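You operate a simulated robot arm through the tools that you are given. There is no shell and no other tool. Be economical: measure what you need, move in short steps, check, and stop when the job is done.

Carry out the task below with a simulated robot arm. There is one attempt and no reset: what you move stays moved.

## Task
Take the tall jug and leave it on the shelf under the steel bench. Put one of the blue-side seal cartridges from the yellow mat on top of the white filter element there. Put the dryer can that says "5" from the top of the pump bench on the top of the service bench. Push the green drawer shut. Open the blue drawer. Any order will do. Set down upright: tall jug, dryer can.

It is judged by the outcome, as a careful person would: the job done as asked, and still so three seconds after it is handed in. It fails if anything else is knocked over, pushed out of place, dropped, spilled or broken. A push-on lid holds only when it is set on centred and level and pressed home; a screw cap is set on level and turned clockwise until tight.

## Robot
A 7-joint arm with a two-finger parallel gripper on a trunk, on a base that drives. Base frame: it is fixed to the floor where the robot stands at the start and does not move with it; the origin is under the middle of the robot, x ahead of it, y to its left, z up; the surface under the hand at the start is at about z = 0.8. Units: m, degrees, N and s.
With the tool pointing down near the work surface it reaches from about 0.38 to 0.8 m from the robot's upright axis, wherever it stands. Its first joint turns from -143.0 to 143.0 degrees. Places, roughly: blue drawer [0.5, 1.2, 0.6]; blue-side seal cartridge (2x2x5 cm) [0.7, 0.1, 0.8]; dryer can [1, -1.5, 1]; filter element [0.75, 0.25, 0.75]; green drawer [3.5, 0.4, 0.6]; shelf under the steel bench [-2.3, 1.7, 0.3]; tall jug (15x10x19 cm) [0.5, 0.2, 0.9]; top of the service bench [1.7, -5.7, 0.8]. Payload 3 kg.
The TCP is the grasp point between the finger pads, 0.03 m short of the fingertips. In the tool frame z runs along the fingers and y along their closing line. Largest opening 0.11 m; finger width 0.02, thickness 0.01; the body of the gripper, 0.048 by 0.112 m, starts 0.055 m behind the TCP.
Orientation is that of the tool frame in the base frame, as a unit quaternion [w, x, y, z]. With the fingers straight down and closing along the base's y, the tool's x points along the base's -x, its y along +y and its z along -z.

## Interface
- The arm moves only by the tool nudge_tool. Its argument "motion" is a list of rows, each an object of numbers (a shift or turn left out is 0, a gripper value left out holds the last): "fingers": the gripper command, from -1 (shut) to 1 (fully open), values between in proportion; "tx", "ty", "tz": the shift along the tool's x, y, z in units of 100 mm (1.0 is 100 mm); "wx", "wy", "wz": the turn, a rotation vector about the tool's x, y, z in units of 90 degrees (1.0 is 90 degrees). In form: [{"fingers": .., "tx": .., "ty": .., "tz": .., "wx": .., "wy": .., "wz": ..}, ...]. A call has 1 to 12 rows; each row is the pose to reach, as a shift and turn from the pose commanded when the call began, along the tool's axes at that moment. A call with a number of a shift or a turn outside -1 to 1 is refused whole. Each row takes 0.2 s and may step no farther than 0.05 m and 8.6 degrees from the row before; otherwise, or with a gripper value out of range, the whole call is refused. Where a pose cannot be reached the arm comes as near as it can. A force on the tool above 40 N (or 10 N above the force at the start of the call, whichever is more), or a blocked arm, ends the call early, and 0.2 s more pass. The fingers move at their own pace (about 0.153 m/s each) and stop on an object; they squeeze with about 35 N. The grip force told is the motor's: it shows also when the fingers shut on nothing. Time passes only in rows, and 0.2 s behind the last, so rows that repeat a pose let the fingers close. It gives the time, the measured TCP pose, the force on the tool (base axes), the opening and the grip force at its end, in the units of the frame above (readings bear some noise), with the torque about the TCP (base axes, N m) and any sound that the robot's microphone picked up.
- Cameras (640 x 400 px; columns grow to the right, rows downward): "scene" is now at [0.5451, 0.2553, 1.1571]; the picture's right is [-0.00, -0.97, 0.23], its down [-0.57, 0.19, 0.80] and it looks along [-0.82, -0.13, -0.56] (base axes); focal length 214 px, centre (320, 200). "wrist" rides on the gripper at [0.072, 0.017, -0.103] in the tool frame; the picture's right is [-0.23, 0.97, 0.00], its down [-0.76, -0.18, -0.62] and it looks along [-0.61, -0.14, 0.78] (tool axes); focal length 222 px, centre (320, 200). There is no depth. A picture from a camera that has moved, and an enlarged one, comes with that camera's place and axes in the base frame and with its lens. The place of the scene camera against the robot may be out by one fixed shift of up to 0.018 m in any direction.
- grab_frame(camera): a new picture of that camera. No time passes.
- raise_lower(by): slides the trunk up (or, below 0, down) by that many m; the arm and the scene camera ride with it, the base frame stays. It gives what a move gives, with no picture.
- steer(legs): drives the robot by 1 to 6 legs, each [ahead, turn to the left] in m and degrees, along the robot's own axes; the way and the turn of a leg run together, so that a leg with both is an arc; at most 1.5 m and 180 degrees a leg. The arm and the cameras ride along, it lands a little off, and it stops where it bumps. It gives what a move gives.
- pan_tilt(pan, tilt): turns the head with the scene camera to pan (to the left, within 80 degrees either way) and tilt (down, from -29 to 69), counted from straight ahead of the robot. It gives what a move gives.
- enlarge(camera, box): a new picture of the part [left, top, right, bottom] of that camera's present view, enlarged. No time passes.
- hand_in(): hands the job in; it is judged then, once.

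Work in short steps. Places have to be worked out from the pictures, the camera data and where the tool is seen: move nearer, look again, correct. Check each grasp and each placing, and mend what went wrong. You have 165 turns and 108 pictures in all, those below and enlarged ones among them. Open the gripper and draw the arm clear of the work before you hand the job in, unless the task says otherwise; then end with one line.

The tools are called after ">>>" by a JSON object that holds its "op" and its "data". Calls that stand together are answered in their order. nudge_tool: Moves the arm, as the interface text tells. Its arguments: {"type":"object","properties":{"motion":{"type":"array","items":{"type":"object","properties":{"fingers":{"type":"number"},"tx":{"type":"number"},"ty":{"type":"number"},"tz":{"type":"number"},"wx":{"type":"number"},"wy":{"type":"number"},"wz":{"type":"number"}}}}},"required":["motion"]} The other tools are called the same way: raise_lower (by) slides the trunk up or down; steer (legs) drives the base; pan_tilt (pan, tilt) turns the head that bears the scene camera; grab_frame (camera) takes a picture; enlarge (camera, box) takes an enlarged picture of a part of a camera's view; hand_in () hands the job in.

At the start:

```text
clock: 0.0
eef_pos: [0.5254, 0.2822, 1.0922]
tool_rot: [0.0, 0.001, 1.0, 0.0]
ft_force: [0.0, 0.2, 0.4]
torque: [0.01, -0.01, -0.01]
grip_width: 0.11
finger_force: 0.0
trunk travel left (down, up): [-0.375, 0.115]
robot x, y, heading: [-0.0004, -0.002, -0.2]
head pan, tilt: [-13.3, 54.9]
```

scene: 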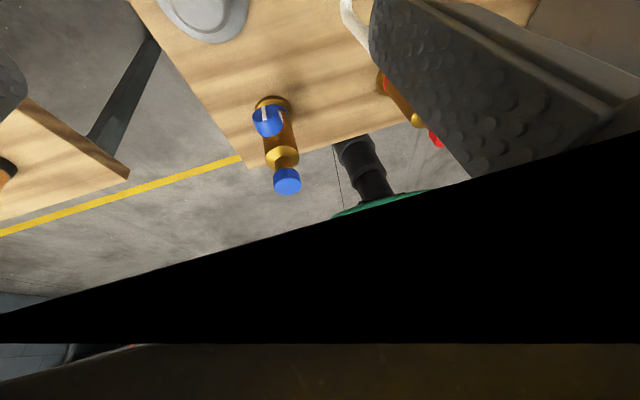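
wrist: 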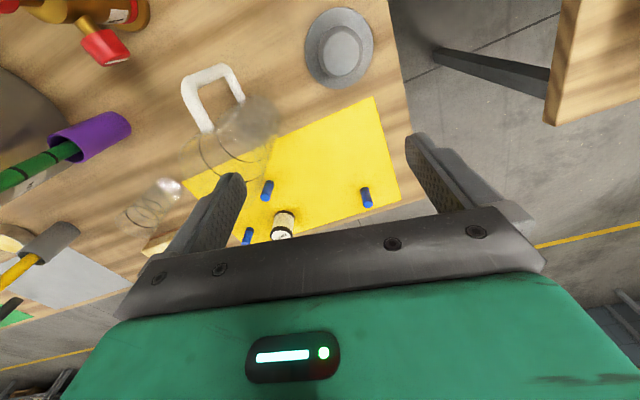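

The scene view looks partly blocked by the arm, so I turn the head to find out how its camera really sits.

>>> {"op": "pan_tilt", "data": {"pan": 0, "tilt": 30}}

>>> {"op": "grab_frame", "data": {"camera": "scene"}}

```text
clock: 0.9
eef_pos: [0.5256, 0.2823, 1.0907]
tool_rot: [-0.001, 0.001, 1.0, 0.0]
ft_force: [0.4, -0.2, -0.5]
torque: [0.01, 0.01, 0.01]
grip_width: 0.1102
finger_force: 0.1
trunk travel left (down, up): [-0.375, 0.115]
robot x, y, heading: [0.0023, -0.0008, 0.2]
head pan, tilt: [0.0, 30.0]
```

```text
105 pictures are left
camera scene: at [0.581, 0.2717, 1.1374], right [0.0, -1.0, 0.0], down [-0.87, 0.0, 0.5], along [-0.5, 0.0, -0.87], focal length 214 px, centre (320, 200)
```

scene: 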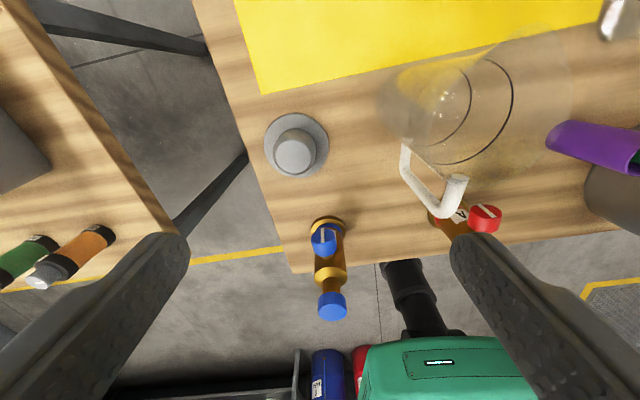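

The "scene" camera actually rides at the hand (tilt 0 looks along the fingers), so I work with both hand cameras. I enlarge the mat in the wrist view to identify the cartridges and filter element.

>>> {"op": "enlarge", "data": {"camera": "wrist", "box": [120, 80, 420, 270]}}

>>> {"op": "pan_tilt", "data": {"pan": 0, "tilt": -10}}

>>> {"op": "grab_frame", "data": {"camera": "scene"}}

```text
2.11 times, centred on (270, 175) of wrist
camera zoom: at [0.4533, 0.2989, 1.1945], right [0.23, 0.97, 0.0], down [0.76, -0.18, 0.62], along [0.61, -0.14, -0.78], focal length 468 px, centre (425, 253)
```

zoom: 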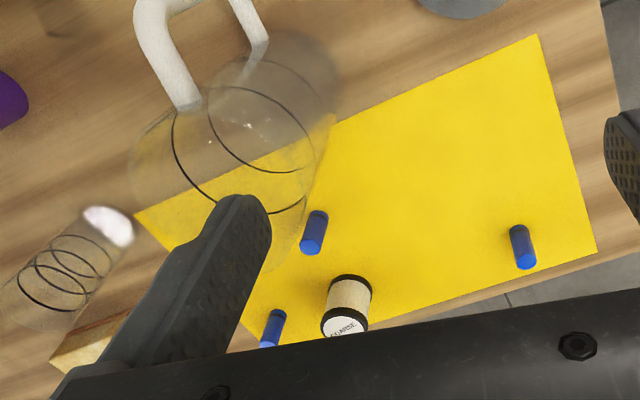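

```text
clock: 2.0
eef_pos: [0.5257, 0.2811, 1.0919]
tool_rot: [0.0, 0.001, 1.0, 0.0]
ft_force: [0.9, -0.5, -0.2]
torque: [-0.03, 0.0, 0.0]
grip_width: 0.11
finger_force: 0.1
trunk travel left (down, up): [-0.375, 0.115]
robot x, y, heading: [0.0008, 0.0008, -0.3]
head pan, tilt: [0.0, -10.0]
```

```text
103 pictures are left
camera scene: at [0.6446, 0.2716, 1.1435], right [0.0, -1.0, 0.0], down [-0.99, 0.0, -0.17], along [0.17, 0.0, -0.99], focal length 214 px, centre (320, 200)
```

scene: 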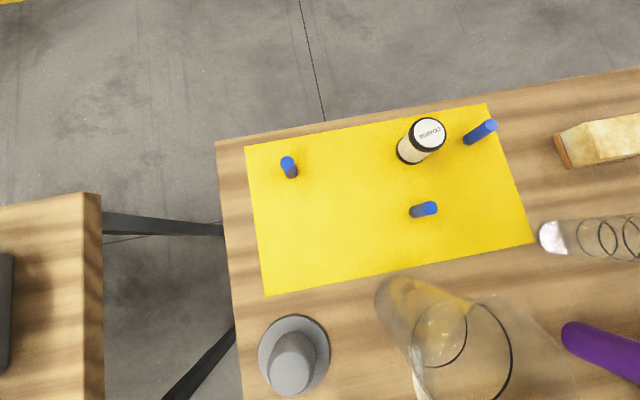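

The overhead view shows three blue cartridges around the white filter element. I zoom in for details.

>>> {"op": "enlarge", "data": {"camera": "scene", "box": [380, 100, 520, 230]}}

>>> {"op": "enlarge", "data": {"camera": "scene", "box": [260, 140, 330, 190]}}

```text
3.08 times, centred on (450, 165) of scene
camera zoom: at [0.6446, 0.2716, 1.1435], right [0.0, -1.0, 0.0], down [-0.99, 0.0, -0.17], along [0.17, 0.0, -0.99], focal length 660 px, centre (-80, 308)
```

zoom: 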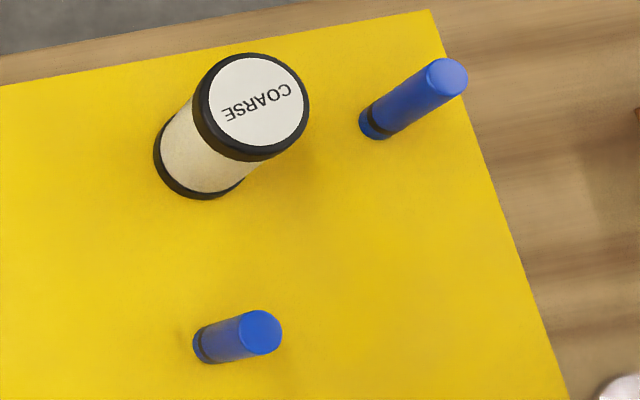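

```text
8.00 times, centred on (295, 165) of scene
camera zoom: at [0.6446, 0.2716, 1.1435], right [0.0, -1.0, 0.0], down [-0.99, 0.0, -0.17], along [0.17, 0.0, -0.99], focal length 1716 px, centre (520, 480)
```

zoom: 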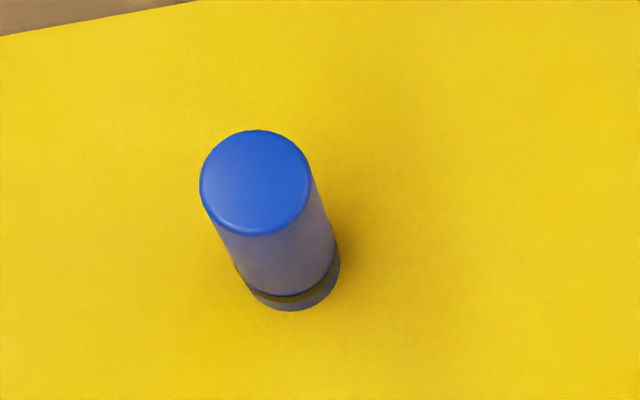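

All three cartridges match; the middle one sits near (0.69, 0.13) and the filter near (0.785, 0.13), surface ~0.80. I move the hand forward and above the middle cartridge, staying high.

>>> {"op": "nudge_tool", "data": {"motion": [{"tx": -0.45, "fingers": 0.2}, {"tx": -0.9}, {"tx": -1.0, "ty": -0.4}, {"tx": -1.0, "ty": -0.8}, {"tx": -1.0, "ty": -1.0}]}}

>>> {"op": "nudge_tool", "data": {"motion": [{"tx": -0.4, "ty": -0.2}, {"tx": -0.65, "ty": -0.48}, {"tx": -0.65, "ty": -0.48, "tz": 0.45}]}}

>>> {"op": "grab_frame", "data": {"camera": "wrist"}}

>>> {"op": "grab_frame", "data": {"camera": "scene"}}

```text
clock: 3.2
eef_pos: [0.6239, 0.1785, 1.0919]
tool_rot: [-0.001, 0.001, 1.0, -0.001]
ft_force: [-0.7, 0.3, 0.2]
torque: [0.0, 0.03, 0.02]
grip_width: 0.066
finger_force: 0.0
trunk travel left (down, up): [-0.375, 0.115]
robot x, y, heading: [-0.0004, 0.0007, 0.2]
head pan, tilt: [0.0, -10.0]
```

```text
clock: 4.0
eef_pos: [0.6898, 0.1311, 1.0454]
tool_rot: [0.0, 0.001, 1.0, 0.0]
ft_force: [0.3, 0.3, 0.2]
torque: [-0.02, 0.0, -0.01]
grip_width: 0.066
finger_force: 0.1
trunk travel left (down, up): [-0.375, 0.115]
robot x, y, heading: [0.0015, -0.0017, -0.1]
head pan, tilt: [0.0, -10.0]
```

```text
100 pictures are left
camera wrist: at [0.6183, 0.1482, 1.1493], right [0.23, 0.97, 0.0], down [0.76, -0.18, 0.62], along [0.61, -0.14, -0.78], focal length 222 px, centre (320, 200)
```

wrist: 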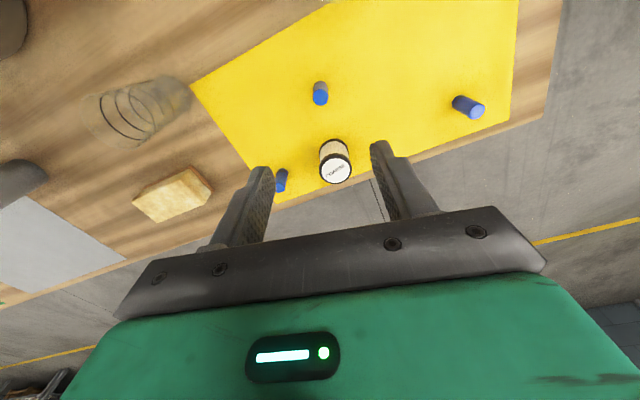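

```text
99 pictures are left
camera scene: at [0.8096, 0.1209, 1.0983], right [0.0, -1.0, 0.0], down [-0.98, 0.0, -0.17], along [0.17, 0.0, -0.98], focal length 214 px, centre (320, 200)
```

scene: 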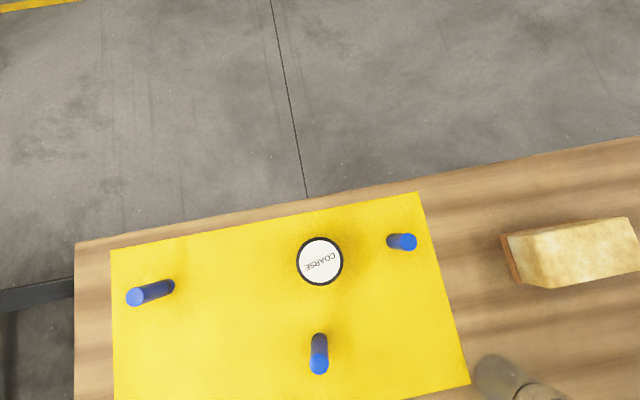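

Triangulated: cartridge top (0.6915, 0.134, 0.852), filter top (0.797, 0.133, ~0.86). I descend with the TCP to z≈0.845 in two stages, then close.

>>> {"op": "nudge_tool", "data": {"motion": [{"tx": -0.02, "ty": 0.03, "tz": 0.45}, {"tx": -0.02, "ty": 0.03, "tz": 0.9}, {"tx": -0.02, "ty": 0.03, "tz": 1.0}]}}

>>> {"op": "nudge_tool", "data": {"motion": [{"tz": 0.4}, {"tz": 0.8}, {"tz": 1.0}]}}

>>> {"op": "grab_frame", "data": {"camera": "wrist"}}

```text
clock: 4.8
eef_pos: [0.6922, 0.1353, 0.9471]
tool_rot: [0.0, 0.0, 1.0, 0.001]
ft_force: [0.5, 0.6, -0.8]
torque: [-0.02, -0.01, 0.01]
grip_width: 0.0662
finger_force: 0.0
trunk travel left (down, up): [-0.375, 0.115]
robot x, y, heading: [0.002, -0.0008, 0.1]
head pan, tilt: [0.0, -10.0]
```

```text
clock: 5.6
eef_pos: [0.692, 0.1368, 0.8459]
tool_rot: [-0.001, 0.001, 1.0, 0.0]
ft_force: [0.0, 0.6, -0.3]
torque: [0.01, 0.02, 0.01]
grip_width: 0.0659
finger_force: 0.2
trunk travel left (down, up): [-0.375, 0.115]
robot x, y, heading: [-0.0, -0.0044, 0.2]
head pan, tilt: [0.0, -10.0]
```

```text
98 pictures are left
camera wrist: at [0.6199, 0.1532, 0.9495], right [0.23, 0.97, 0.0], down [0.76, -0.18, 0.62], along [0.6, -0.14, -0.78], focal length 222 px, centre (320, 200)
```

wrist: 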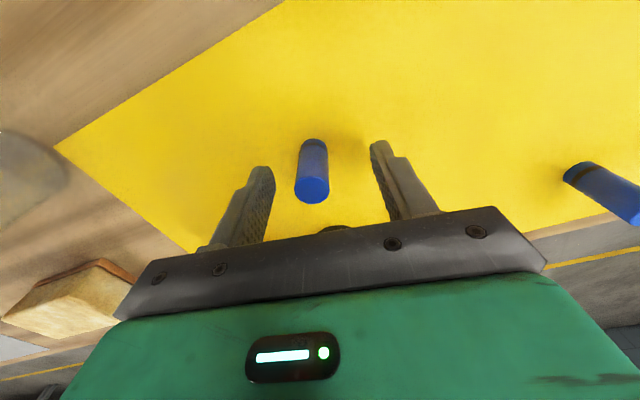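

The cartridge stands between the fingers, about 4 mm to −y. I centre on it and close.

>>> {"op": "nudge_tool", "data": {"motion": [{"ty": -0.04}, {"ty": -0.04, "fingers": -1}, {"ty": -0.04}, {"ty": -0.04}, {"ty": -0.04}]}}

>>> {"op": "nudge_tool", "data": {"motion": [{"tz": -0.4}, {"tz": -0.8}, {"tz": -0.9}]}}

>>> {"op": "grab_frame", "data": {"camera": "wrist"}}

```text
clock: 6.8
eef_pos: [0.6919, 0.1313, 0.845]
tool_rot: [-0.001, 0.001, 1.0, 0.001]
ft_force: [-0.2, 0.2, 0.3]
torque: [-0.02, 0.08, 0.03]
grip_width: 0.0182
finger_force: 35.1
trunk travel left (down, up): [-0.375, 0.115]
robot x, y, heading: [0.0038, -0.0016, -0.1]
head pan, tilt: [0.0, -10.0]
```

```text
clock: 7.6
eef_pos: [0.6916, 0.1301, 0.9369]
tool_rot: [0.0, 0.001, 1.0, 0.0]
ft_force: [-0.3, -0.3, 0.4]
torque: [0.0, 0.04, 0.0]
grip_width: 0.0189
finger_force: 34.6
trunk travel left (down, up): [-0.375, 0.115]
robot x, y, heading: [0.0011, -0.0016, -0.0]
head pan, tilt: [0.0, -10.0]
```

```text
97 pictures are left
camera wrist: at [0.6207, 0.149, 1.0408], right [0.23, 0.97, 0.0], down [0.76, -0.18, 0.62], along [0.61, -0.14, -0.78], focal length 222 px, centre (320, 200)
```

wrist: 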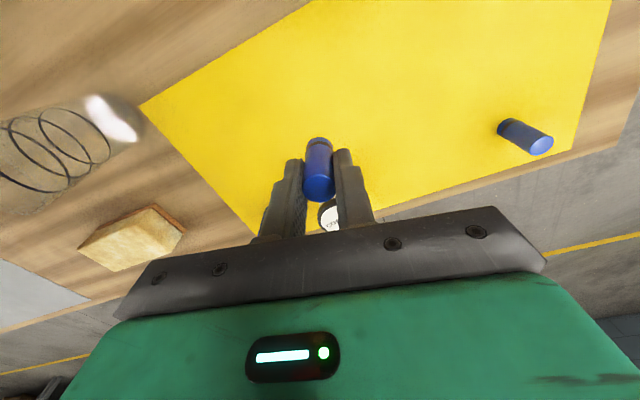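

Cartridge held (18.5 mm). I move forward above the filter element and check alignment.

>>> {"op": "nudge_tool", "data": {"motion": [{"tx": -0.4, "tz": -0.1}, {"tx": -0.8, "ty": 0.02, "tz": -0.1}, {"tx": -1.0, "ty": 0.03, "tz": -0.1}, {"tx": -1.0, "ty": 0.03, "tz": -0.1}]}}

>>> {"op": "grab_frame", "data": {"camera": "wrist"}}

>>> {"op": "pan_tilt", "data": {"pan": 0, "tilt": 40}}

>>> {"op": "grab_frame", "data": {"camera": "scene"}}

```text
clock: 8.6
eef_pos: [0.788, 0.1359, 0.9446]
tool_rot: [-0.002, 0.0, 1.0, 0.001]
ft_force: [-0.1, 1.3, -1.1]
torque: [-0.01, 0.01, -0.03]
grip_width: 0.0188
finger_force: 34.7
out of reach, approached as far as the arm can: row 3, 4
trunk travel left (down, up): [-0.375, 0.115]
robot x, y, heading: [-0.0022, -0.0018, -0.0]
head pan, tilt: [0.0, -10.0]
```

```text
96 pictures are left
camera wrist: at [0.7166, 0.1521, 1.0484], right [0.23, 0.97, 0.0], down [0.76, -0.18, 0.62], along [0.6, -0.14, -0.78], focal length 222 px, centre (320, 200)
```

wrist: 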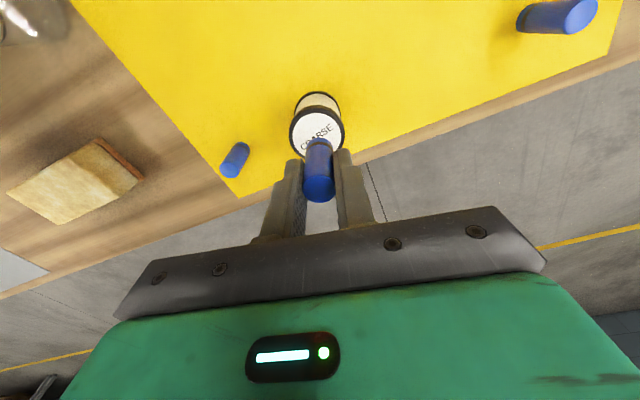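

```text
clock: 9.7
eef_pos: [0.7885, 0.1349, 0.9459]
tool_rot: [-0.001, 0.001, 1.0, 0.0]
ft_force: [0.2, 0.6, -0.7]
torque: [-0.01, 0.03, 0.0]
grip_width: 0.0188
finger_force: 34.7
trunk travel left (down, up): [-0.375, 0.115]
robot x, y, heading: [0.0006, -0.0058, 0.1]
head pan, tilt: [0.0, 40.0]
```

```text
95 pictures are left
camera scene: at [0.8289, 0.1249, 0.997], right [0.0, -1.0, 0.0], down [-0.77, 0.0, 0.64], along [-0.64, 0.0, -0.77], focal length 214 px, centre (320, 200)
```

scene: 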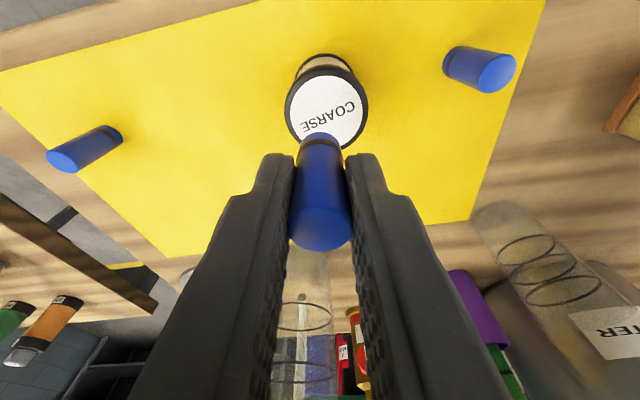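

Row reach ended at x≈0.788. The filter height estimates disagree (0.86–0.89), so I enlarge here and again from a shifted pose.

>>> {"op": "enlarge", "data": {"camera": "wrist", "box": [270, 80, 370, 180]}}

>>> {"op": "nudge_tool", "data": {"motion": [{"tx": 0.4, "tz": -0.3}, {"tx": 0.8, "tz": -0.5}]}}

>>> {"op": "enlarge", "data": {"camera": "wrist", "box": [270, 120, 370, 220]}}

>>> {"op": "enlarge", "data": {"camera": "scene", "box": [220, 0, 420, 125]}}

```text
4.00 times, centred on (320, 130) of wrist
camera zoom: at [0.7165, 0.152, 1.0488], right [0.23, 0.97, 0.0], down [0.76, -0.18, 0.62], along [0.61, -0.14, -0.78], focal length 888 px, centre (320, 480)
```

zoom: 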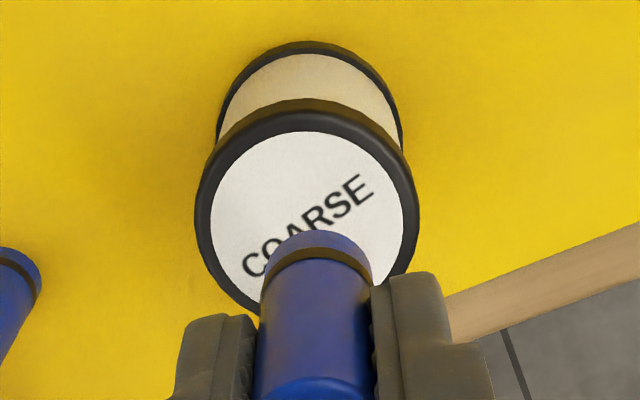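

```text
clock: 10.3
eef_pos: [0.7072, 0.1327, 0.9995]
tool_rot: [0.004, 0.002, 1.0, 0.001]
ft_force: [-4.3, -1.7, -3.1]
torque: [0.11, -0.3, 0.01]
grip_width: 0.0188
finger_force: 35.4
trunk travel left (down, up): [-0.375, 0.115]
robot x, y, heading: [0.0019, -0.0016, -0.2]
head pan, tilt: [0.0, 40.0]
```

```text
4.00 times, centred on (320, 170) of wrist
camera zoom: at [0.6347, 0.1505, 1.103], right [0.23, 0.97, 0.0], down [0.76, -0.18, 0.63], along [0.61, -0.14, -0.78], focal length 888 px, centre (320, 320)
```

zoom: 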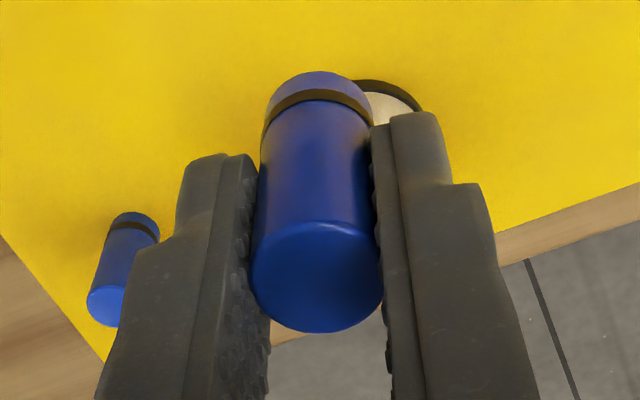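

```text
3.20 times, centred on (320, 62) of scene
camera zoom: at [0.7475, 0.1234, 1.0522], right [0.0, -1.0, 0.0], down [-0.77, 0.0, 0.64], along [-0.64, 0.0, -0.77], focal length 686 px, centre (320, 640)
```

zoom: 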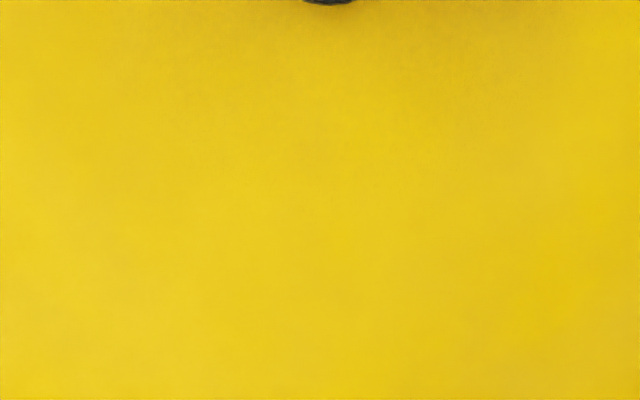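

From ring sizes the filter is 5 cm wide, centre ≈(0.790, 0.132), top ≈0.857. I return above it (x≈0.787) and lower until about to touch (TCP ≈0.90).

>>> {"op": "nudge_tool", "data": {"motion": [{"tx": -0.4, "tz": 0.0}, {"tx": -0.79, "tz": 0.0}, {"tx": -0.79, "tz": 0.4}, {"tx": -0.79, "tz": 0.7}, {"tx": -0.79, "tz": 0.9}]}}

>>> {"op": "enlarge", "data": {"camera": "wrist", "box": [270, 80, 370, 180]}}

```text
clock: 11.5
eef_pos: [0.7872, 0.1327, 0.9079]
tool_rot: [0.002, 0.001, 1.0, 0.0]
ft_force: [-0.2, -0.6, 22.3]
torque: [-0.04, 0.12, -0.02]
grip_width: 0.0188
finger_force: 34.2
out of reach, approached as far as the arm can: row 2
trunk travel left (down, up): [-0.375, 0.115]
robot x, y, heading: [0.0032, -0.0037, 0.2]
head pan, tilt: [0.0, 40.0]
```

```text
4.00 times, centred on (320, 130) of wrist
camera zoom: at [0.7145, 0.1499, 1.0117], right [0.23, 0.97, 0.0], down [0.76, -0.18, 0.63], along [0.61, -0.14, -0.78], focal length 888 px, centre (320, 480)
```

zoom: 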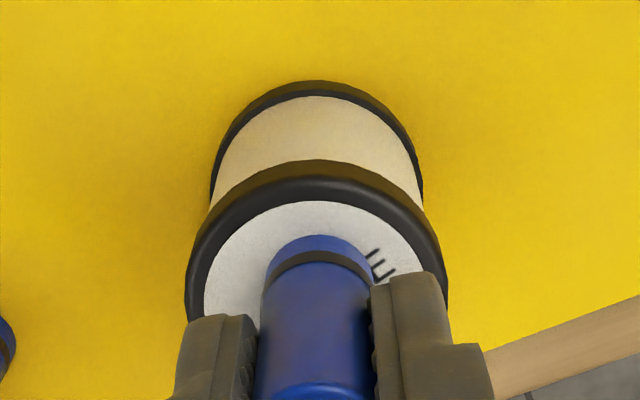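

Contact at 22 N with the cartridge well inside the filter's top. I ease the pressure slightly, open, and lift straight up.

>>> {"op": "nudge_tool", "data": {"motion": [{"tz": -0.02}, {"tz": -0.02, "fingers": -0.2}, {"tz": -0.02, "fingers": 0.0}, {"tz": -0.02}, {"tz": -0.3}, {"tz": -0.7}, {"tz": -1.0}]}}

>>> {"op": "grab_frame", "data": {"camera": "wrist"}}

```text
clock: 13.1
eef_pos: [0.7822, 0.1328, 1.0048]
tool_rot: [0.0, 0.0, 1.0, -0.001]
ft_force: [-0.2, -0.7, -0.7]
torque: [-0.02, 0.04, 0.01]
grip_width: 0.0549
finger_force: 0.2
out of reach, approached as far as the arm can: row 7
trunk travel left (down, up): [-0.375, 0.115]
robot x, y, heading: [0.0002, -0.0061, 0.2]
head pan, tilt: [0.0, 40.0]
```

```text
90 pictures are left
camera wrist: at [0.7111, 0.1498, 1.1075], right [0.23, 0.97, 0.0], down [0.76, -0.18, 0.62], along [0.61, -0.14, -0.78], focal length 222 px, centre (320, 200)
```

wrist: 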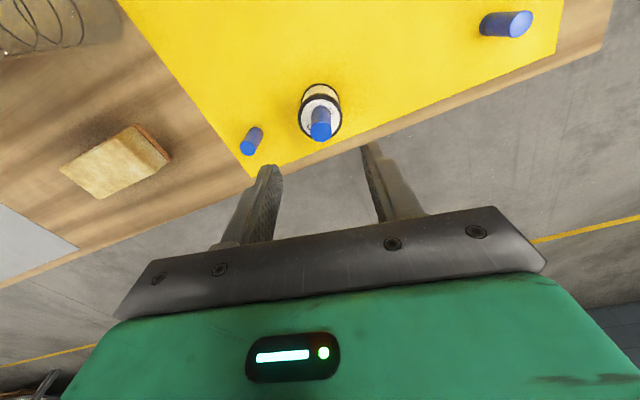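

The cartridge stands on the filter. Now I retreat up and back to view the jug.

>>> {"op": "nudge_tool", "data": {"motion": [{"tx": 0.3, "tz": -0.4}, {"tx": 0.6, "tz": -0.8}, {"tx": 1.0, "tz": -1.0}, {"tx": 1.0, "ty": 0.4, "tz": -1.0}, {"tx": 1.0, "ty": 0.8, "tz": -1.0}, {"tx": 1.0, "ty": 1.0, "tz": -1.0}]}}

>>> {"op": "nudge_tool", "data": {"motion": [{"tx": 0.4, "ty": 0.2}, {"tx": 0.8, "ty": 0.4}, {"tx": 1.0, "ty": 0.8}, {"tx": 1.0, "ty": 0.8}]}}

>>> {"op": "nudge_tool", "data": {"motion": [{"tx": 0.4}, {"tx": 0.8}, {"tx": 1.0}]}}

>>> {"op": "pan_tilt", "data": {"pan": -40, "tilt": 0}}

>>> {"op": "grab_frame", "data": {"camera": "wrist"}}

>>> {"op": "grab_frame", "data": {"camera": "scene"}}

```text
clock: 14.5
eef_pos: [0.6825, 0.2365, 1.1047]
tool_rot: [-0.001, 0.001, 1.0, 0.0]
ft_force: [-0.5, 0.1, 0.4]
torque: [0.04, 0.03, -0.02]
grip_width: 0.0552
finger_force: 0.0
trunk travel left (down, up): [-0.375, 0.115]
robot x, y, heading: [-0.0003, 0.0007, 0.2]
head pan, tilt: [0.0, 40.0]
```

```text
clock: 15.5
eef_pos: [0.5834, 0.3136, 1.1049]
tool_rot: [0.0, 0.002, 1.0, 0.0]
ft_force: [0.1, 0.2, -0.4]
torque: [-0.02, 0.02, 0.01]
grip_width: 0.055
finger_force: 0.1
trunk travel left (down, up): [-0.375, 0.115]
robot x, y, heading: [0.0022, -0.001, 0.1]
head pan, tilt: [0.0, 40.0]
```

```text
clock: 16.3
eef_pos: [0.4812, 0.3141, 1.1065]
tool_rot: [0.001, 0.002, 1.0, 0.001]
ft_force: [-0.1, 0.4, -1.1]
torque: [-0.01, -0.01, -0.01]
grip_width: 0.0552
finger_force: 0.1
trunk travel left (down, up): [-0.375, 0.115]
robot x, y, heading: [-0.0049, 0.0029, -0.2]
head pan, tilt: [0.0, 40.0]
```

```text
clock: 17.4
eef_pos: [0.4812, 0.3117, 1.1052]
tool_rot: [0.0, 0.001, 1.0, 0.0]
ft_force: [-0.1, -0.5, -0.3]
torque: [0.02, 0.02, 0.0]
grip_width: 0.0552
finger_force: 0.1
trunk travel left (down, up): [-0.375, 0.115]
robot x, y, heading: [-0.0014, -0.0004, 0.0]
head pan, tilt: [-40.0, 0.0]
```

```text
89 pictures are left
camera wrist: at [0.4102, 0.3299, 1.2098], right [0.23, 0.97, 0.0], down [0.76, -0.18, 0.62], along [0.61, -0.14, -0.78], focal length 222 px, centre (320, 200)
```

wrist: 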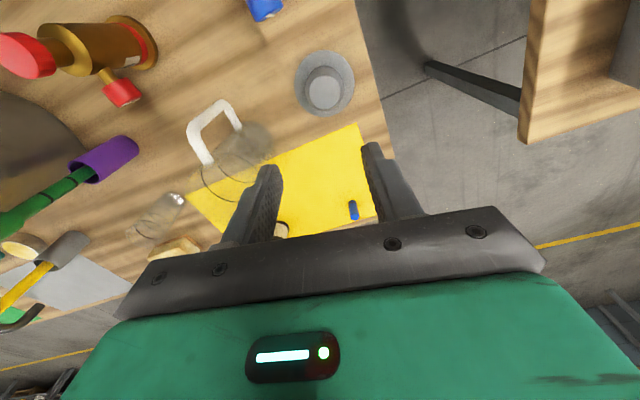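

```text
88 pictures are left
camera scene: at [0.586, 0.2448, 1.174], right [0.0, -0.77, 0.64], down [-1.0, 0.0, 0.0], along [0.0, -0.64, -0.77], focal length 214 px, centre (320, 200)
```

scene: 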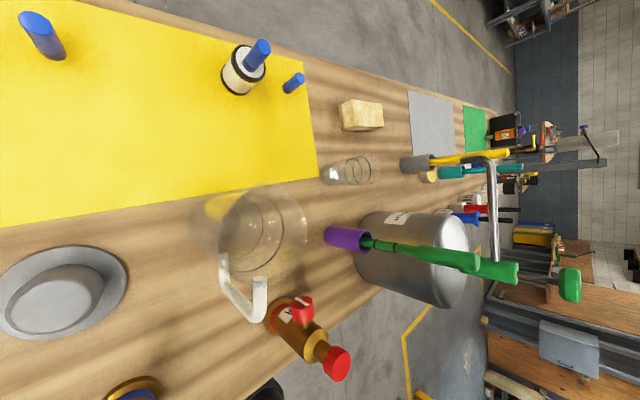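

I zoom on the jug in both views to localize its body, rim and handle.

>>> {"op": "enlarge", "data": {"camera": "scene", "box": [180, 170, 340, 330]}}

>>> {"op": "enlarge", "data": {"camera": "wrist", "box": [170, 80, 290, 220]}}

```text
2.50 times, centred on (260, 250) of scene
camera zoom: at [0.586, 0.2448, 1.174], right [0.0, -0.77, 0.64], down [-1.0, 0.0, 0.0], along [0.0, -0.64, -0.77], focal length 536 px, centre (470, 75)
```

zoom: 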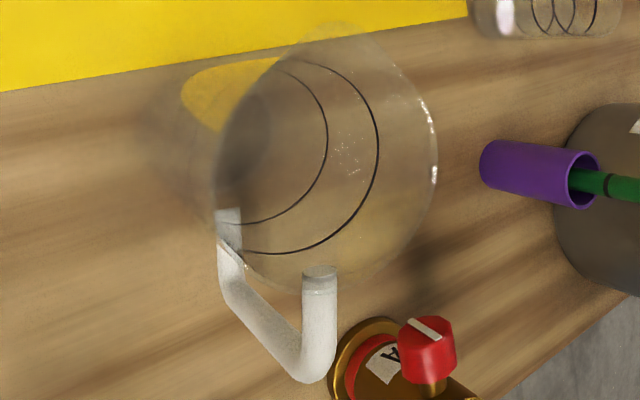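

```text
2.86 times, centred on (230, 150) of wrist
camera zoom: at [0.4102, 0.3299, 1.2098], right [0.23, 0.97, 0.0], down [0.76, -0.18, 0.62], along [0.61, -0.14, -0.78], focal length 635 px, centre (577, 343)
```

zoom: 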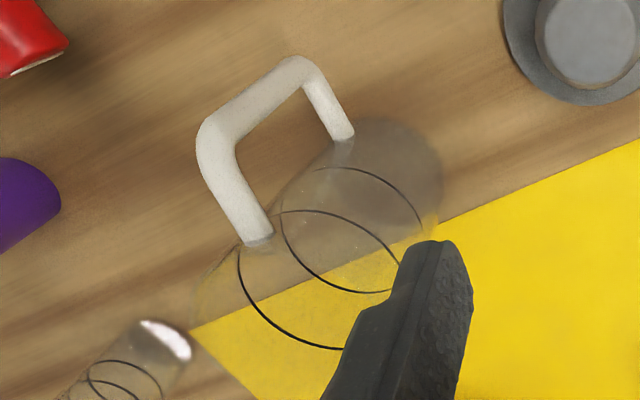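

The handle points straight to −x: bar near (0.47, 0.158), z 0.83–0.95; jug body centre ≈(0.565, 0.155), rim ≈0.99. Before grasping I want to see the shelf, so I raise the trunk, back away, and make the tool horizontal so the cameras can survey.

>>> {"op": "raise_lower", "data": {"by": 0.1}}

>>> {"op": "steer", "data": {"legs": [[-0.7, 0]]}}

>>> {"op": "nudge_tool", "data": {"motion": [{"wy": 0.09}, {"wy": 0.18}, {"wy": 0.27}, {"wy": 0.36}, {"wy": 0.45}, {"wy": 0.54}, {"wy": 0.63}, {"wy": 0.72}, {"wy": 0.81}, {"wy": 0.9}, {"wy": 0.99}, {"wy": 1.0}]}}

>>> {"op": "pan_tilt", "data": {"pan": 0, "tilt": 20}}

>>> {"op": "grab_frame", "data": {"camera": "scene"}}

```text
clock: 18.7
eef_pos: [0.4818, 0.3109, 1.2058]
tool_rot: [0.0, 0.001, 1.0, 0.0]
ft_force: [-1.0, -0.2, -0.2]
torque: [-0.03, 0.05, 0.0]
grip_width: 0.0549
finger_force: 0.1
trunk travel left (down, up): [-0.475, 0.015]
robot x, y, heading: [0.0049, -0.0034, -0.0]
head pan, tilt: [-40.0, 0.0]
```

```text
clock: 22.6
eef_pos: [-0.2298, 0.3141, 1.2062]
tool_rot: [0.0, -0.006, 1.0, 0.001]
ft_force: [0.4, 0.7, -0.3]
torque: [-0.01, 0.0, 0.04]
grip_width: 0.055
finger_force: 0.1
trunk travel left (down, up): [-0.475, 0.015]
robot x, y, heading: [-0.7032, -0.0043, 0.8]
head pan, tilt: [-40.0, 0.0]
```

```text
clock: 25.2
eef_pos: [-0.4659, 0.2789, 1.0828]
tool_rot: [-0.706, -0.005, 0.708, -0.005]
ft_force: [0.5, 0.4, -1.7]
torque: [0.01, 0.03, 0.06]
grip_width: 0.055
finger_force: 0.1
out of reach, approached as far as the arm can: row 5, 6, 7, 8, 9, 10, 11, 12
trunk travel left (down, up): [-0.475, 0.015]
robot x, y, heading: [-0.7044, -0.0057, 0.8]
head pan, tilt: [-40.0, 0.0]
```

```text
clock: 26.3
eef_pos: [-0.4654, 0.2798, 1.0823]
tool_rot: [-0.705, -0.005, 0.709, -0.005]
ft_force: [-0.7, 0.2, 0.2]
torque: [-0.02, -0.02, 0.0]
grip_width: 0.0551
finger_force: 0.0
trunk travel left (down, up): [-0.475, 0.015]
robot x, y, heading: [-0.7048, -0.0088, 0.8]
head pan, tilt: [0.0, 20.0]
```

```text
85 pictures are left
camera scene: at [-0.4344, 0.2695, 1.0109], right [0.01, -1.0, 0.0], down [0.34, 0.0, 0.94], along [-0.94, -0.01, 0.34], focal length 214 px, centre (320, 200)
```

scene: 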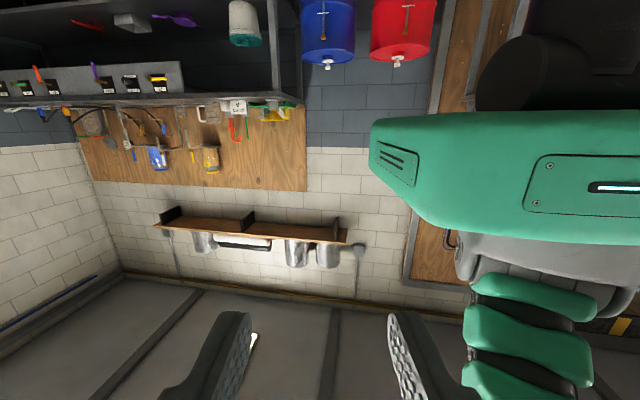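

I rotated the wrong way (the tool faces backward). I undo that and rotate the other way in two calls.

>>> {"op": "nudge_tool", "data": {"motion": [{"wy": -0.09, "tz": -0.2, "tx": 0.1}, {"wy": -0.18, "tz": -0.4, "tx": 0.2}, {"wy": -0.27, "tz": -0.6, "tx": 0.3}, {"wy": -0.36, "tz": -0.8, "tx": 0.4}, {"wy": -0.45, "tz": -1.0, "tx": 0.5}, {"wy": -0.54, "tz": -1.0, "tx": 0.6}, {"wy": -0.63, "tz": -1.0, "tx": 0.6}, {"wy": -0.72, "tz": -1.0, "tx": 0.6}, {"wy": -0.81, "tz": -1.0, "tx": 0.6}, {"wy": -0.9, "tz": -1.0, "tx": 0.6}, {"wy": -0.98, "tz": -1.0, "tx": 0.6}, {"wy": -1.0, "tz": -1.0, "tx": 0.6}]}}

>>> {"op": "nudge_tool", "data": {"motion": [{"wy": -0.09}, {"wy": -0.18}, {"wy": -0.27}, {"wy": -0.36}, {"wy": -0.45}, {"wy": -0.54}, {"wy": -0.63}, {"wy": -0.72}, {"wy": -0.81}, {"wy": -0.9}, {"wy": -0.98}, {"wy": -1.0}]}}

>>> {"op": "grab_frame", "data": {"camera": "scene"}}

```text
clock: 28.9
eef_pos: [-0.3603, 0.2744, 1.1401]
tool_rot: [0.0, -0.006, 1.0, 0.0]
ft_force: [-0.2, -1.0, 0.2]
torque: [0.0, -0.04, -0.03]
grip_width: 0.0549
finger_force: 0.1
trunk travel left (down, up): [-0.475, 0.015]
robot x, y, heading: [-0.7057, -0.0089, 0.9]
head pan, tilt: [0.0, 20.0]
```

```text
clock: 31.5
eef_pos: [-0.3636, 0.314, 1.1166]
tool_rot: [0.698, -0.005, 0.716, 0.005]
ft_force: [1.2, 0.8, 0.2]
torque: [-0.02, 0.0, -0.02]
grip_width: 0.0548
finger_force: 0.0
out of reach, approached as far as the arm can: row 5, 6, 7, 8, 9, 10, 11, 12
trunk travel left (down, up): [-0.475, 0.015]
robot x, y, heading: [-0.706, -0.0102, 1.1]
head pan, tilt: [0.0, 20.0]
```

```text
84 pictures are left
camera scene: at [-0.4042, 0.3034, 1.2023], right [0.01, -1.0, 0.0], down [-0.36, 0.0, -0.93], along [0.93, 0.01, -0.36], focal length 214 px, centre (320, 200)
```

scene: 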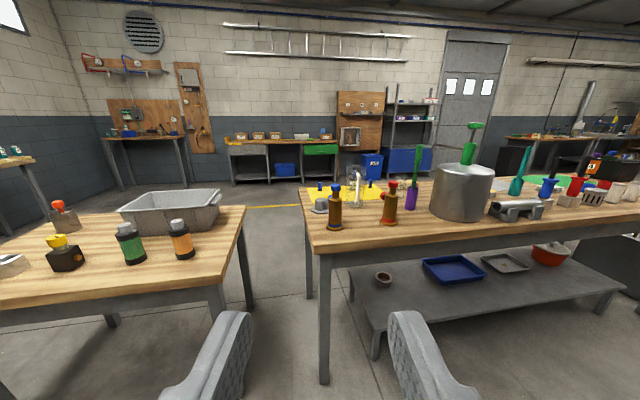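

Now I have a proper head-like view; the green drawer is on the far bench. I pan left to find the blue drawer.

>>> {"op": "pan_tilt", "data": {"pan": 55, "tilt": 25}}

>>> {"op": "grab_frame", "data": {"camera": "scene"}}

```text
clock: 32.7
eef_pos: [-0.364, 0.3131, 1.1167]
tool_rot: [0.697, -0.005, 0.717, 0.004]
ft_force: [-0.2, -0.4, -0.1]
torque: [0.02, 0.01, 0.02]
grip_width: 0.0549
finger_force: 0.1
trunk travel left (down, up): [-0.475, 0.015]
robot x, y, heading: [-0.7042, -0.0056, 1.1]
head pan, tilt: [55.0, 25.0]
```

```text
83 pictures are left
camera scene: at [-0.4456, 0.3779, 1.1954], right [0.83, -0.56, -0.02], down [-0.26, -0.35, -0.9], along [0.5, 0.75, -0.44], focal length 214 px, centre (320, 200)
```

scene: 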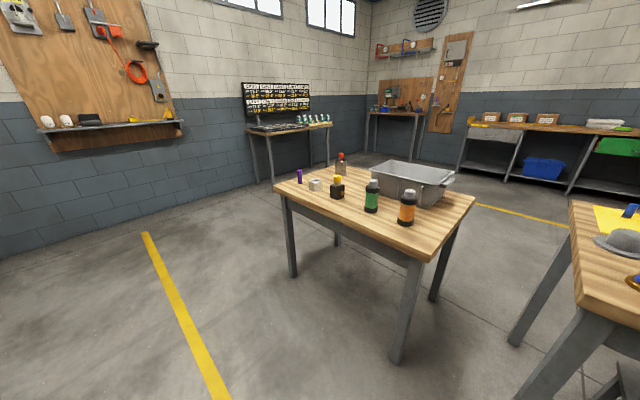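

I zoom on the left bench to see whether its apron holds the blue drawer.

>>> {"op": "enlarge", "data": {"camera": "scene", "box": [250, 140, 490, 290]}}

>>> {"op": "pan_tilt", "data": {"pan": -60, "tilt": 20}}

>>> {"op": "grab_frame", "data": {"camera": "scene"}}

```text
2.67 times, centred on (370, 215) of scene
camera zoom: at [-0.4456, 0.3779, 1.1954], right [0.83, -0.56, -0.02], down [-0.26, -0.35, -0.9], along [0.5, 0.75, -0.44], focal length 572 px, centre (187, 160)
```

zoom: 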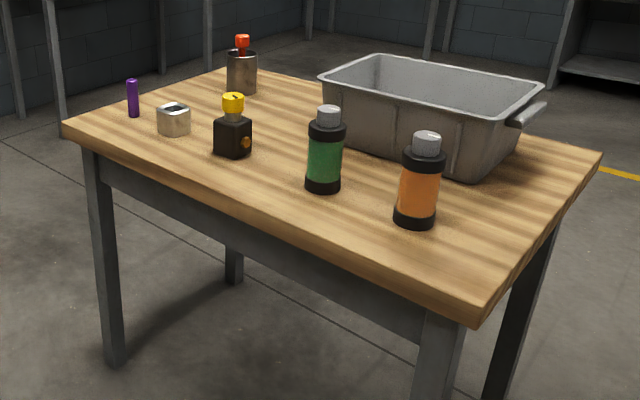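

```text
clock: 34.7
eef_pos: [-0.3636, 0.3138, 1.1172]
tool_rot: [0.698, -0.004, 0.716, 0.004]
ft_force: [0.4, -1.0, 1.0]
torque: [-0.04, 0.03, 0.01]
grip_width: 0.0552
finger_force: 0.1
trunk travel left (down, up): [-0.475, 0.015]
robot x, y, heading: [-0.7044, -0.0115, 0.9]
head pan, tilt: [-60.0, 20.0]
```

```text
81 pictures are left
camera scene: at [-0.4497, 0.2218, 1.2037], right [-0.86, -0.51, 0.02], down [-0.2, 0.29, -0.94], along [0.47, -0.81, -0.35], focal length 214 px, centre (320, 200)
```

scene: 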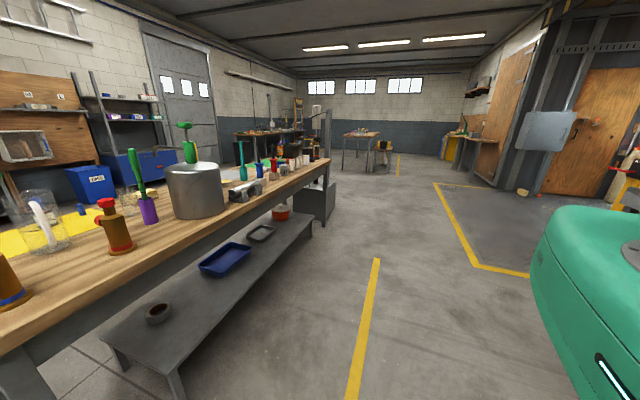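

The blue drawer must face away from here. I turn left ~130° to look at the steel bench and shelf.

>>> {"op": "steer", "data": {"legs": [[0, 130]]}}

>>> {"op": "pan_tilt", "data": {"pan": 0, "tilt": 20}}

>>> {"op": "grab_frame", "data": {"camera": "scene"}}

```text
clock: 40.6
eef_pos: [-1.1739, 0.0368, 1.1168]
tool_rot: [-0.284, 0.654, -0.291, -0.637]
ft_force: [0.3, -0.3, 0.0]
torque: [0.0, 0.03, 0.01]
grip_width: 0.0547
finger_force: 0.1
trunk travel left (down, up): [-0.475, 0.015]
robot x, y, heading: [-0.6891, 0.0075, 132.4]
head pan, tilt: [-60.0, 20.0]
```

```text
clock: 42.0
eef_pos: [-1.1731, 0.0375, 1.1176]
tool_rot: [-0.283, 0.654, -0.291, -0.638]
ft_force: [0.2, 0.5, 0.0]
torque: [0.02, 0.04, 0.01]
grip_width: 0.0549
finger_force: 0.1
trunk travel left (down, up): [-0.475, 0.015]
robot x, y, heading: [-0.6904, 0.0034, 132.1]
head pan, tilt: [0.0, 20.0]
```

```text
80 pictures are left
camera scene: at [-1.1542, 0.0019, 1.203], right [0.74, 0.67, 0.0], down [0.24, -0.27, -0.93], along [-0.62, 0.69, -0.37], focal length 214 px, centre (320, 200)
```

scene: 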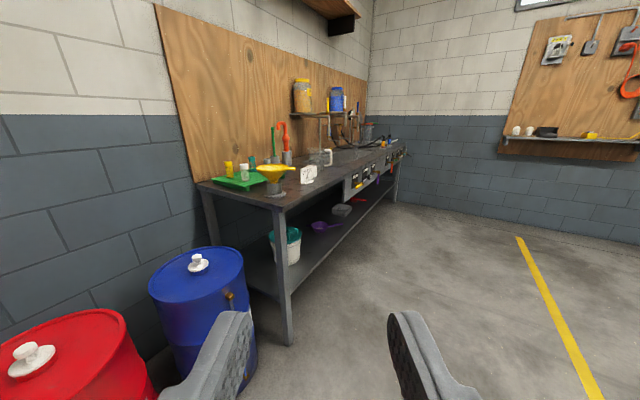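

The steel bench runs along the wall (front edge x≈-1.84). I enlarge to see what is on the shelf.

>>> {"op": "enlarge", "data": {"camera": "scene", "box": [190, 140, 430, 300]}}

```text
2.50 times, centred on (310, 220) of scene
camera zoom: at [-1.1542, 0.0019, 1.203], right [0.74, 0.67, 0.0], down [0.24, -0.27, -0.93], along [-0.62, 0.69, -0.37], focal length 536 px, centre (345, 150)
```

zoom: 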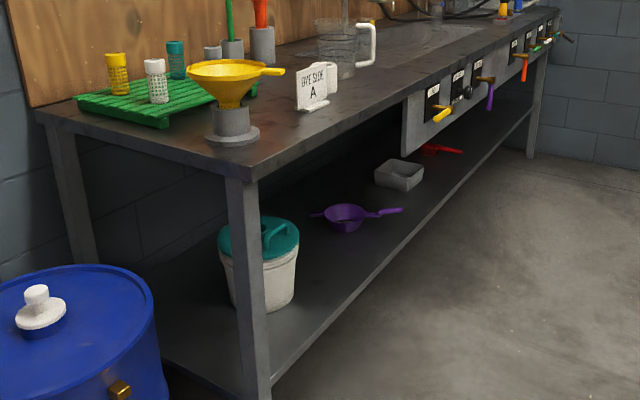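

A free shelf spot is near (-1.93, 0.95), between the white bucket and the ladle. I go back to the jug: turn back to heading 0.

>>> {"op": "steer", "data": {"legs": [[0, -132]]}}

```text
clock: 47.1
eef_pos: [-0.4093, 0.4085, 1.1166]
tool_rot: [0.693, -0.059, 0.714, 0.079]
ft_force: [-0.2, -0.3, 0.7]
torque: [0.0, -0.05, -0.01]
grip_width: 0.0546
finger_force: 0.1
trunk travel left (down, up): [-0.475, 0.015]
robot x, y, heading: [-0.6906, 0.0323, 11.1]
head pan, tilt: [0.0, 20.0]
stopped in leg 1: the robot was blocked; the commanded pose is now the measured one
```

Something blocked the turn at heading 11°. I look around before continuing.

>>> {"op": "grab_frame", "data": {"camera": "scene"}}

>>> {"op": "pan_tilt", "data": {"pan": -70, "tilt": 40}}

>>> {"op": "grab_frame", "data": {"camera": "scene"}}

```text
78 pictures are left
camera scene: at [-0.4483, 0.3896, 1.2018], right [0.2, -0.98, -0.03], down [-0.37, -0.04, -0.93], along [0.91, 0.19, -0.37], focal length 214 px, centre (320, 200)
```

scene: 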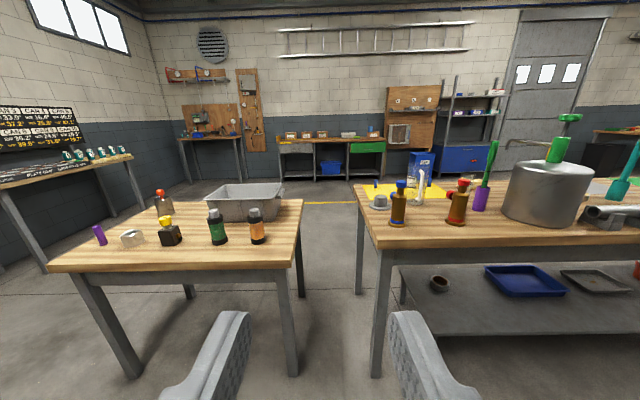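

```text
clock: 48.5
eef_pos: [-0.4083, 0.4089, 1.1161]
tool_rot: [0.693, -0.06, 0.714, 0.079]
ft_force: [-0.4, 0.2, 0.7]
torque: [-0.02, 0.03, -0.01]
grip_width: 0.0552
finger_force: 0.0
trunk travel left (down, up): [-0.475, 0.015]
robot x, y, heading: [-0.6896, 0.0282, 11.2]
head pan, tilt: [-70.0, 40.0]
```

```text
77 pictures are left
camera scene: at [-0.4965, 0.2994, 1.1696], right [-0.85, -0.52, 0.01], down [-0.36, 0.57, -0.74], along [0.38, -0.64, -0.67], focal length 214 px, centre (320, 200)
```

scene: 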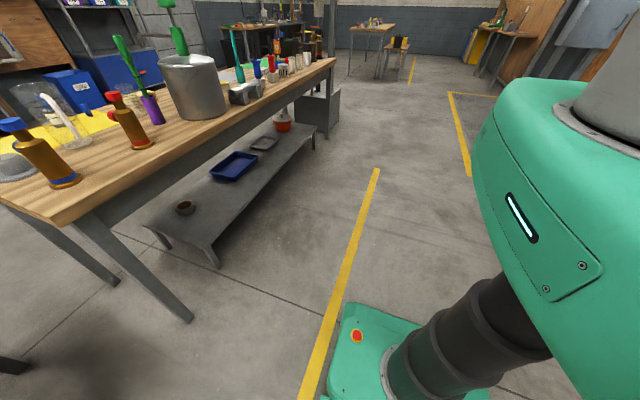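

Nothing visibly touches the robot. I try the remaining small turn again.

>>> {"op": "steer", "data": {"legs": [[0, -11]]}}

```text
clock: 49.7
eef_pos: [-0.3436, 0.3513, 1.1134]
tool_rot: [0.696, 0.018, 0.718, 0.025]
ft_force: [0.0, 0.3, 0.0]
torque: [-0.01, 0.01, 0.02]
grip_width: 0.0549
finger_force: 0.0
trunk travel left (down, up): [-0.475, 0.015]
robot x, y, heading: [-0.6923, 0.0365, 0.1]
head pan, tilt: [-70.0, 40.0]
```

That worked. Now I move the hand forward to line up with the jug (robot-frame), high up, then pitch it 45° down.

>>> {"op": "nudge_tool", "data": {"motion": [{"tz": 0.3, "ty": -0.3, "tx": -0.1, "fingers": 1}, {"tz": 0.6, "ty": -0.6, "tx": -0.2}, {"tz": 0.9, "ty": -0.9, "tx": -0.3}, {"tz": 1.0, "ty": -1.0, "tx": -0.4}]}}

>>> {"op": "nudge_tool", "data": {"motion": [{"tz": 0.3, "ty": -0.3, "tx": -0.1}, {"tz": 0.6, "ty": -0.6, "tx": -0.1}, {"tz": 0.9, "ty": -0.9, "tx": -0.1}, {"tz": 1.0, "ty": -0.96, "tx": -0.1}]}}

>>> {"op": "nudge_tool", "data": {"motion": [{"wx": 0.0025, "wy": 0.08, "wz": -0.0065}, {"wx": 0.005, "wy": 0.16, "wz": -0.013}, {"wx": 0.0075, "wy": 0.24, "wz": -0.0195}, {"wx": 0.01, "wy": 0.32, "wz": -0.026}, {"wx": 0.0125, "wy": 0.4, "wz": -0.0325}, {"wx": 0.0146, "wy": 0.48, "wz": -0.0387}]}}

```text
clock: 49.9
eef_pos: [-0.347, 0.3292, 1.0974]
tool_rot: [0.674, 0.053, 0.737, 0.006]
ft_force: [0.7, -1.0, 0.5]
torque: [-0.01, 0.06, 0.1]
grip_width: 0.1101
finger_force: 0.2
out of reach, approached as far as the arm can: row 1
trunk travel left (down, up): [-0.475, 0.015]
robot x, y, heading: [-0.6875, 0.0334, -0.1]
head pan, tilt: [-70.0, 40.0]
stopped in row 1: the force on the tool passed its limit at 99 N (the readings are from after the stop); the commanded pose is now the measured one
```

```text
clock: 50.9
eef_pos: [-0.2344, 0.2833, 1.0658]
tool_rot: [0.673, 0.052, 0.738, 0.006]
ft_force: [-0.6, 1.0, 0.0]
torque: [0.0, 0.03, -0.03]
grip_width: 0.11
finger_force: 0.1
out of reach, approached as far as the arm can: row 1, 2, 3, 4
trunk travel left (down, up): [-0.475, 0.015]
robot x, y, heading: [-0.6901, 0.0343, -0.3]
head pan, tilt: [-70.0, 40.0]
```

```text
clock: 52.3
eef_pos: [-0.2347, 0.2823, 1.0635]
tool_rot: [0.353, 0.032, 0.935, -0.004]
ft_force: [-0.3, -0.5, -0.2]
torque: [0.01, -0.02, 0.0]
grip_width: 0.1101
finger_force: 0.0
out of reach, approached as far as the arm can: row 1, 2, 3, 4
trunk travel left (down, up): [-0.475, 0.015]
robot x, y, heading: [-0.6916, 0.0354, 0.0]
head pan, tilt: [-70.0, 40.0]
```

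The earlier stop was the arm pressing on its own trunk; it is now clear. I raise and shift toward the target alignment, correcting the small yaw.

>>> {"op": "nudge_tool", "data": {"motion": [{"tx": -0.4, "ty": -0.28, "tz": 0.05}, {"tx": -0.82, "ty": -0.55, "tz": 0.11}]}}

>>> {"op": "nudge_tool", "data": {"motion": [{"tx": -0.4, "ty": -0.28, "tz": 0.05}, {"tx": -0.82, "ty": -0.58, "tz": 0.11, "wx": -0.0265, "wz": -0.03}, {"tx": -0.82, "ty": -0.58, "tz": 0.11, "wx": -0.0265, "wz": -0.03}]}}

```text
refused: row 2 steps farther than a row can; nothing moved
```

```text
refused: row 2 steps farther than a row can; nothing moved
```

Steps slightly too long; I split them more finely.

>>> {"op": "nudge_tool", "data": {"motion": [{"tx": -0.3, "ty": -0.2, "tz": 0.04}, {"tx": -0.6, "ty": -0.4, "tz": 0.08}, {"tx": -0.82, "ty": -0.58, "tz": 0.11}]}}

>>> {"op": "nudge_tool", "data": {"motion": [{"tx": -0.3, "ty": -0.2, "tz": 0.04}, {"tx": -0.6, "ty": -0.4, "tz": 0.08}, {"tx": -0.82, "ty": -0.58, "tz": 0.11, "wx": -0.0265, "wz": -0.03}, {"tx": -0.82, "ty": -0.58, "tz": 0.11, "wx": -0.0265, "wz": -0.03}]}}

>>> {"op": "pan_tilt", "data": {"pan": 0, "tilt": 0}}

>>> {"op": "grab_frame", "data": {"camera": "scene"}}

```text
clock: 53.1
eef_pos: [-0.1689, 0.2191, 1.1093]
tool_rot: [0.354, 0.034, 0.935, -0.004]
ft_force: [-0.5, 0.3, -0.5]
torque: [-0.03, 0.0, -0.03]
grip_width: 0.1099
finger_force: 0.1
trunk travel left (down, up): [-0.475, 0.015]
robot x, y, heading: [-0.6904, 0.0358, 0.0]
head pan, tilt: [-70.0, 40.0]
```

```text
clock: 54.1
eef_pos: [-0.104, 0.1569, 1.1537]
tool_rot: [0.354, 0.003, 0.935, 0.007]
ft_force: [-0.5, 0.1, 0.3]
torque: [0.04, 0.05, 0.03]
grip_width: 0.1097
finger_force: 0.0
trunk travel left (down, up): [-0.475, 0.015]
robot x, y, heading: [-0.6927, 0.037, -0.1]
head pan, tilt: [-70.0, 40.0]
```

```text
clock: 55.5
eef_pos: [-0.1034, 0.1564, 1.1548]
tool_rot: [0.354, 0.004, 0.935, 0.007]
ft_force: [1.1, -0.4, -0.5]
torque: [0.0, -0.02, 0.01]
grip_width: 0.11
finger_force: 0.1
trunk travel left (down, up): [-0.475, 0.015]
robot x, y, heading: [-0.6897, 0.0336, 0.1]
head pan, tilt: [0.0, 0.0]
```

```text
76 pictures are left
camera scene: at [-0.0537, 0.145, 1.2639], right [0.0, -1.0, -0.02], down [-0.75, 0.01, -0.66], along [0.66, 0.01, -0.75], focal length 214 px, centre (320, 200)
```

scene: 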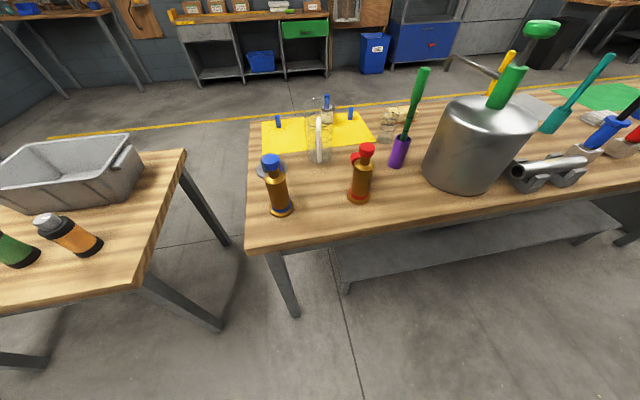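

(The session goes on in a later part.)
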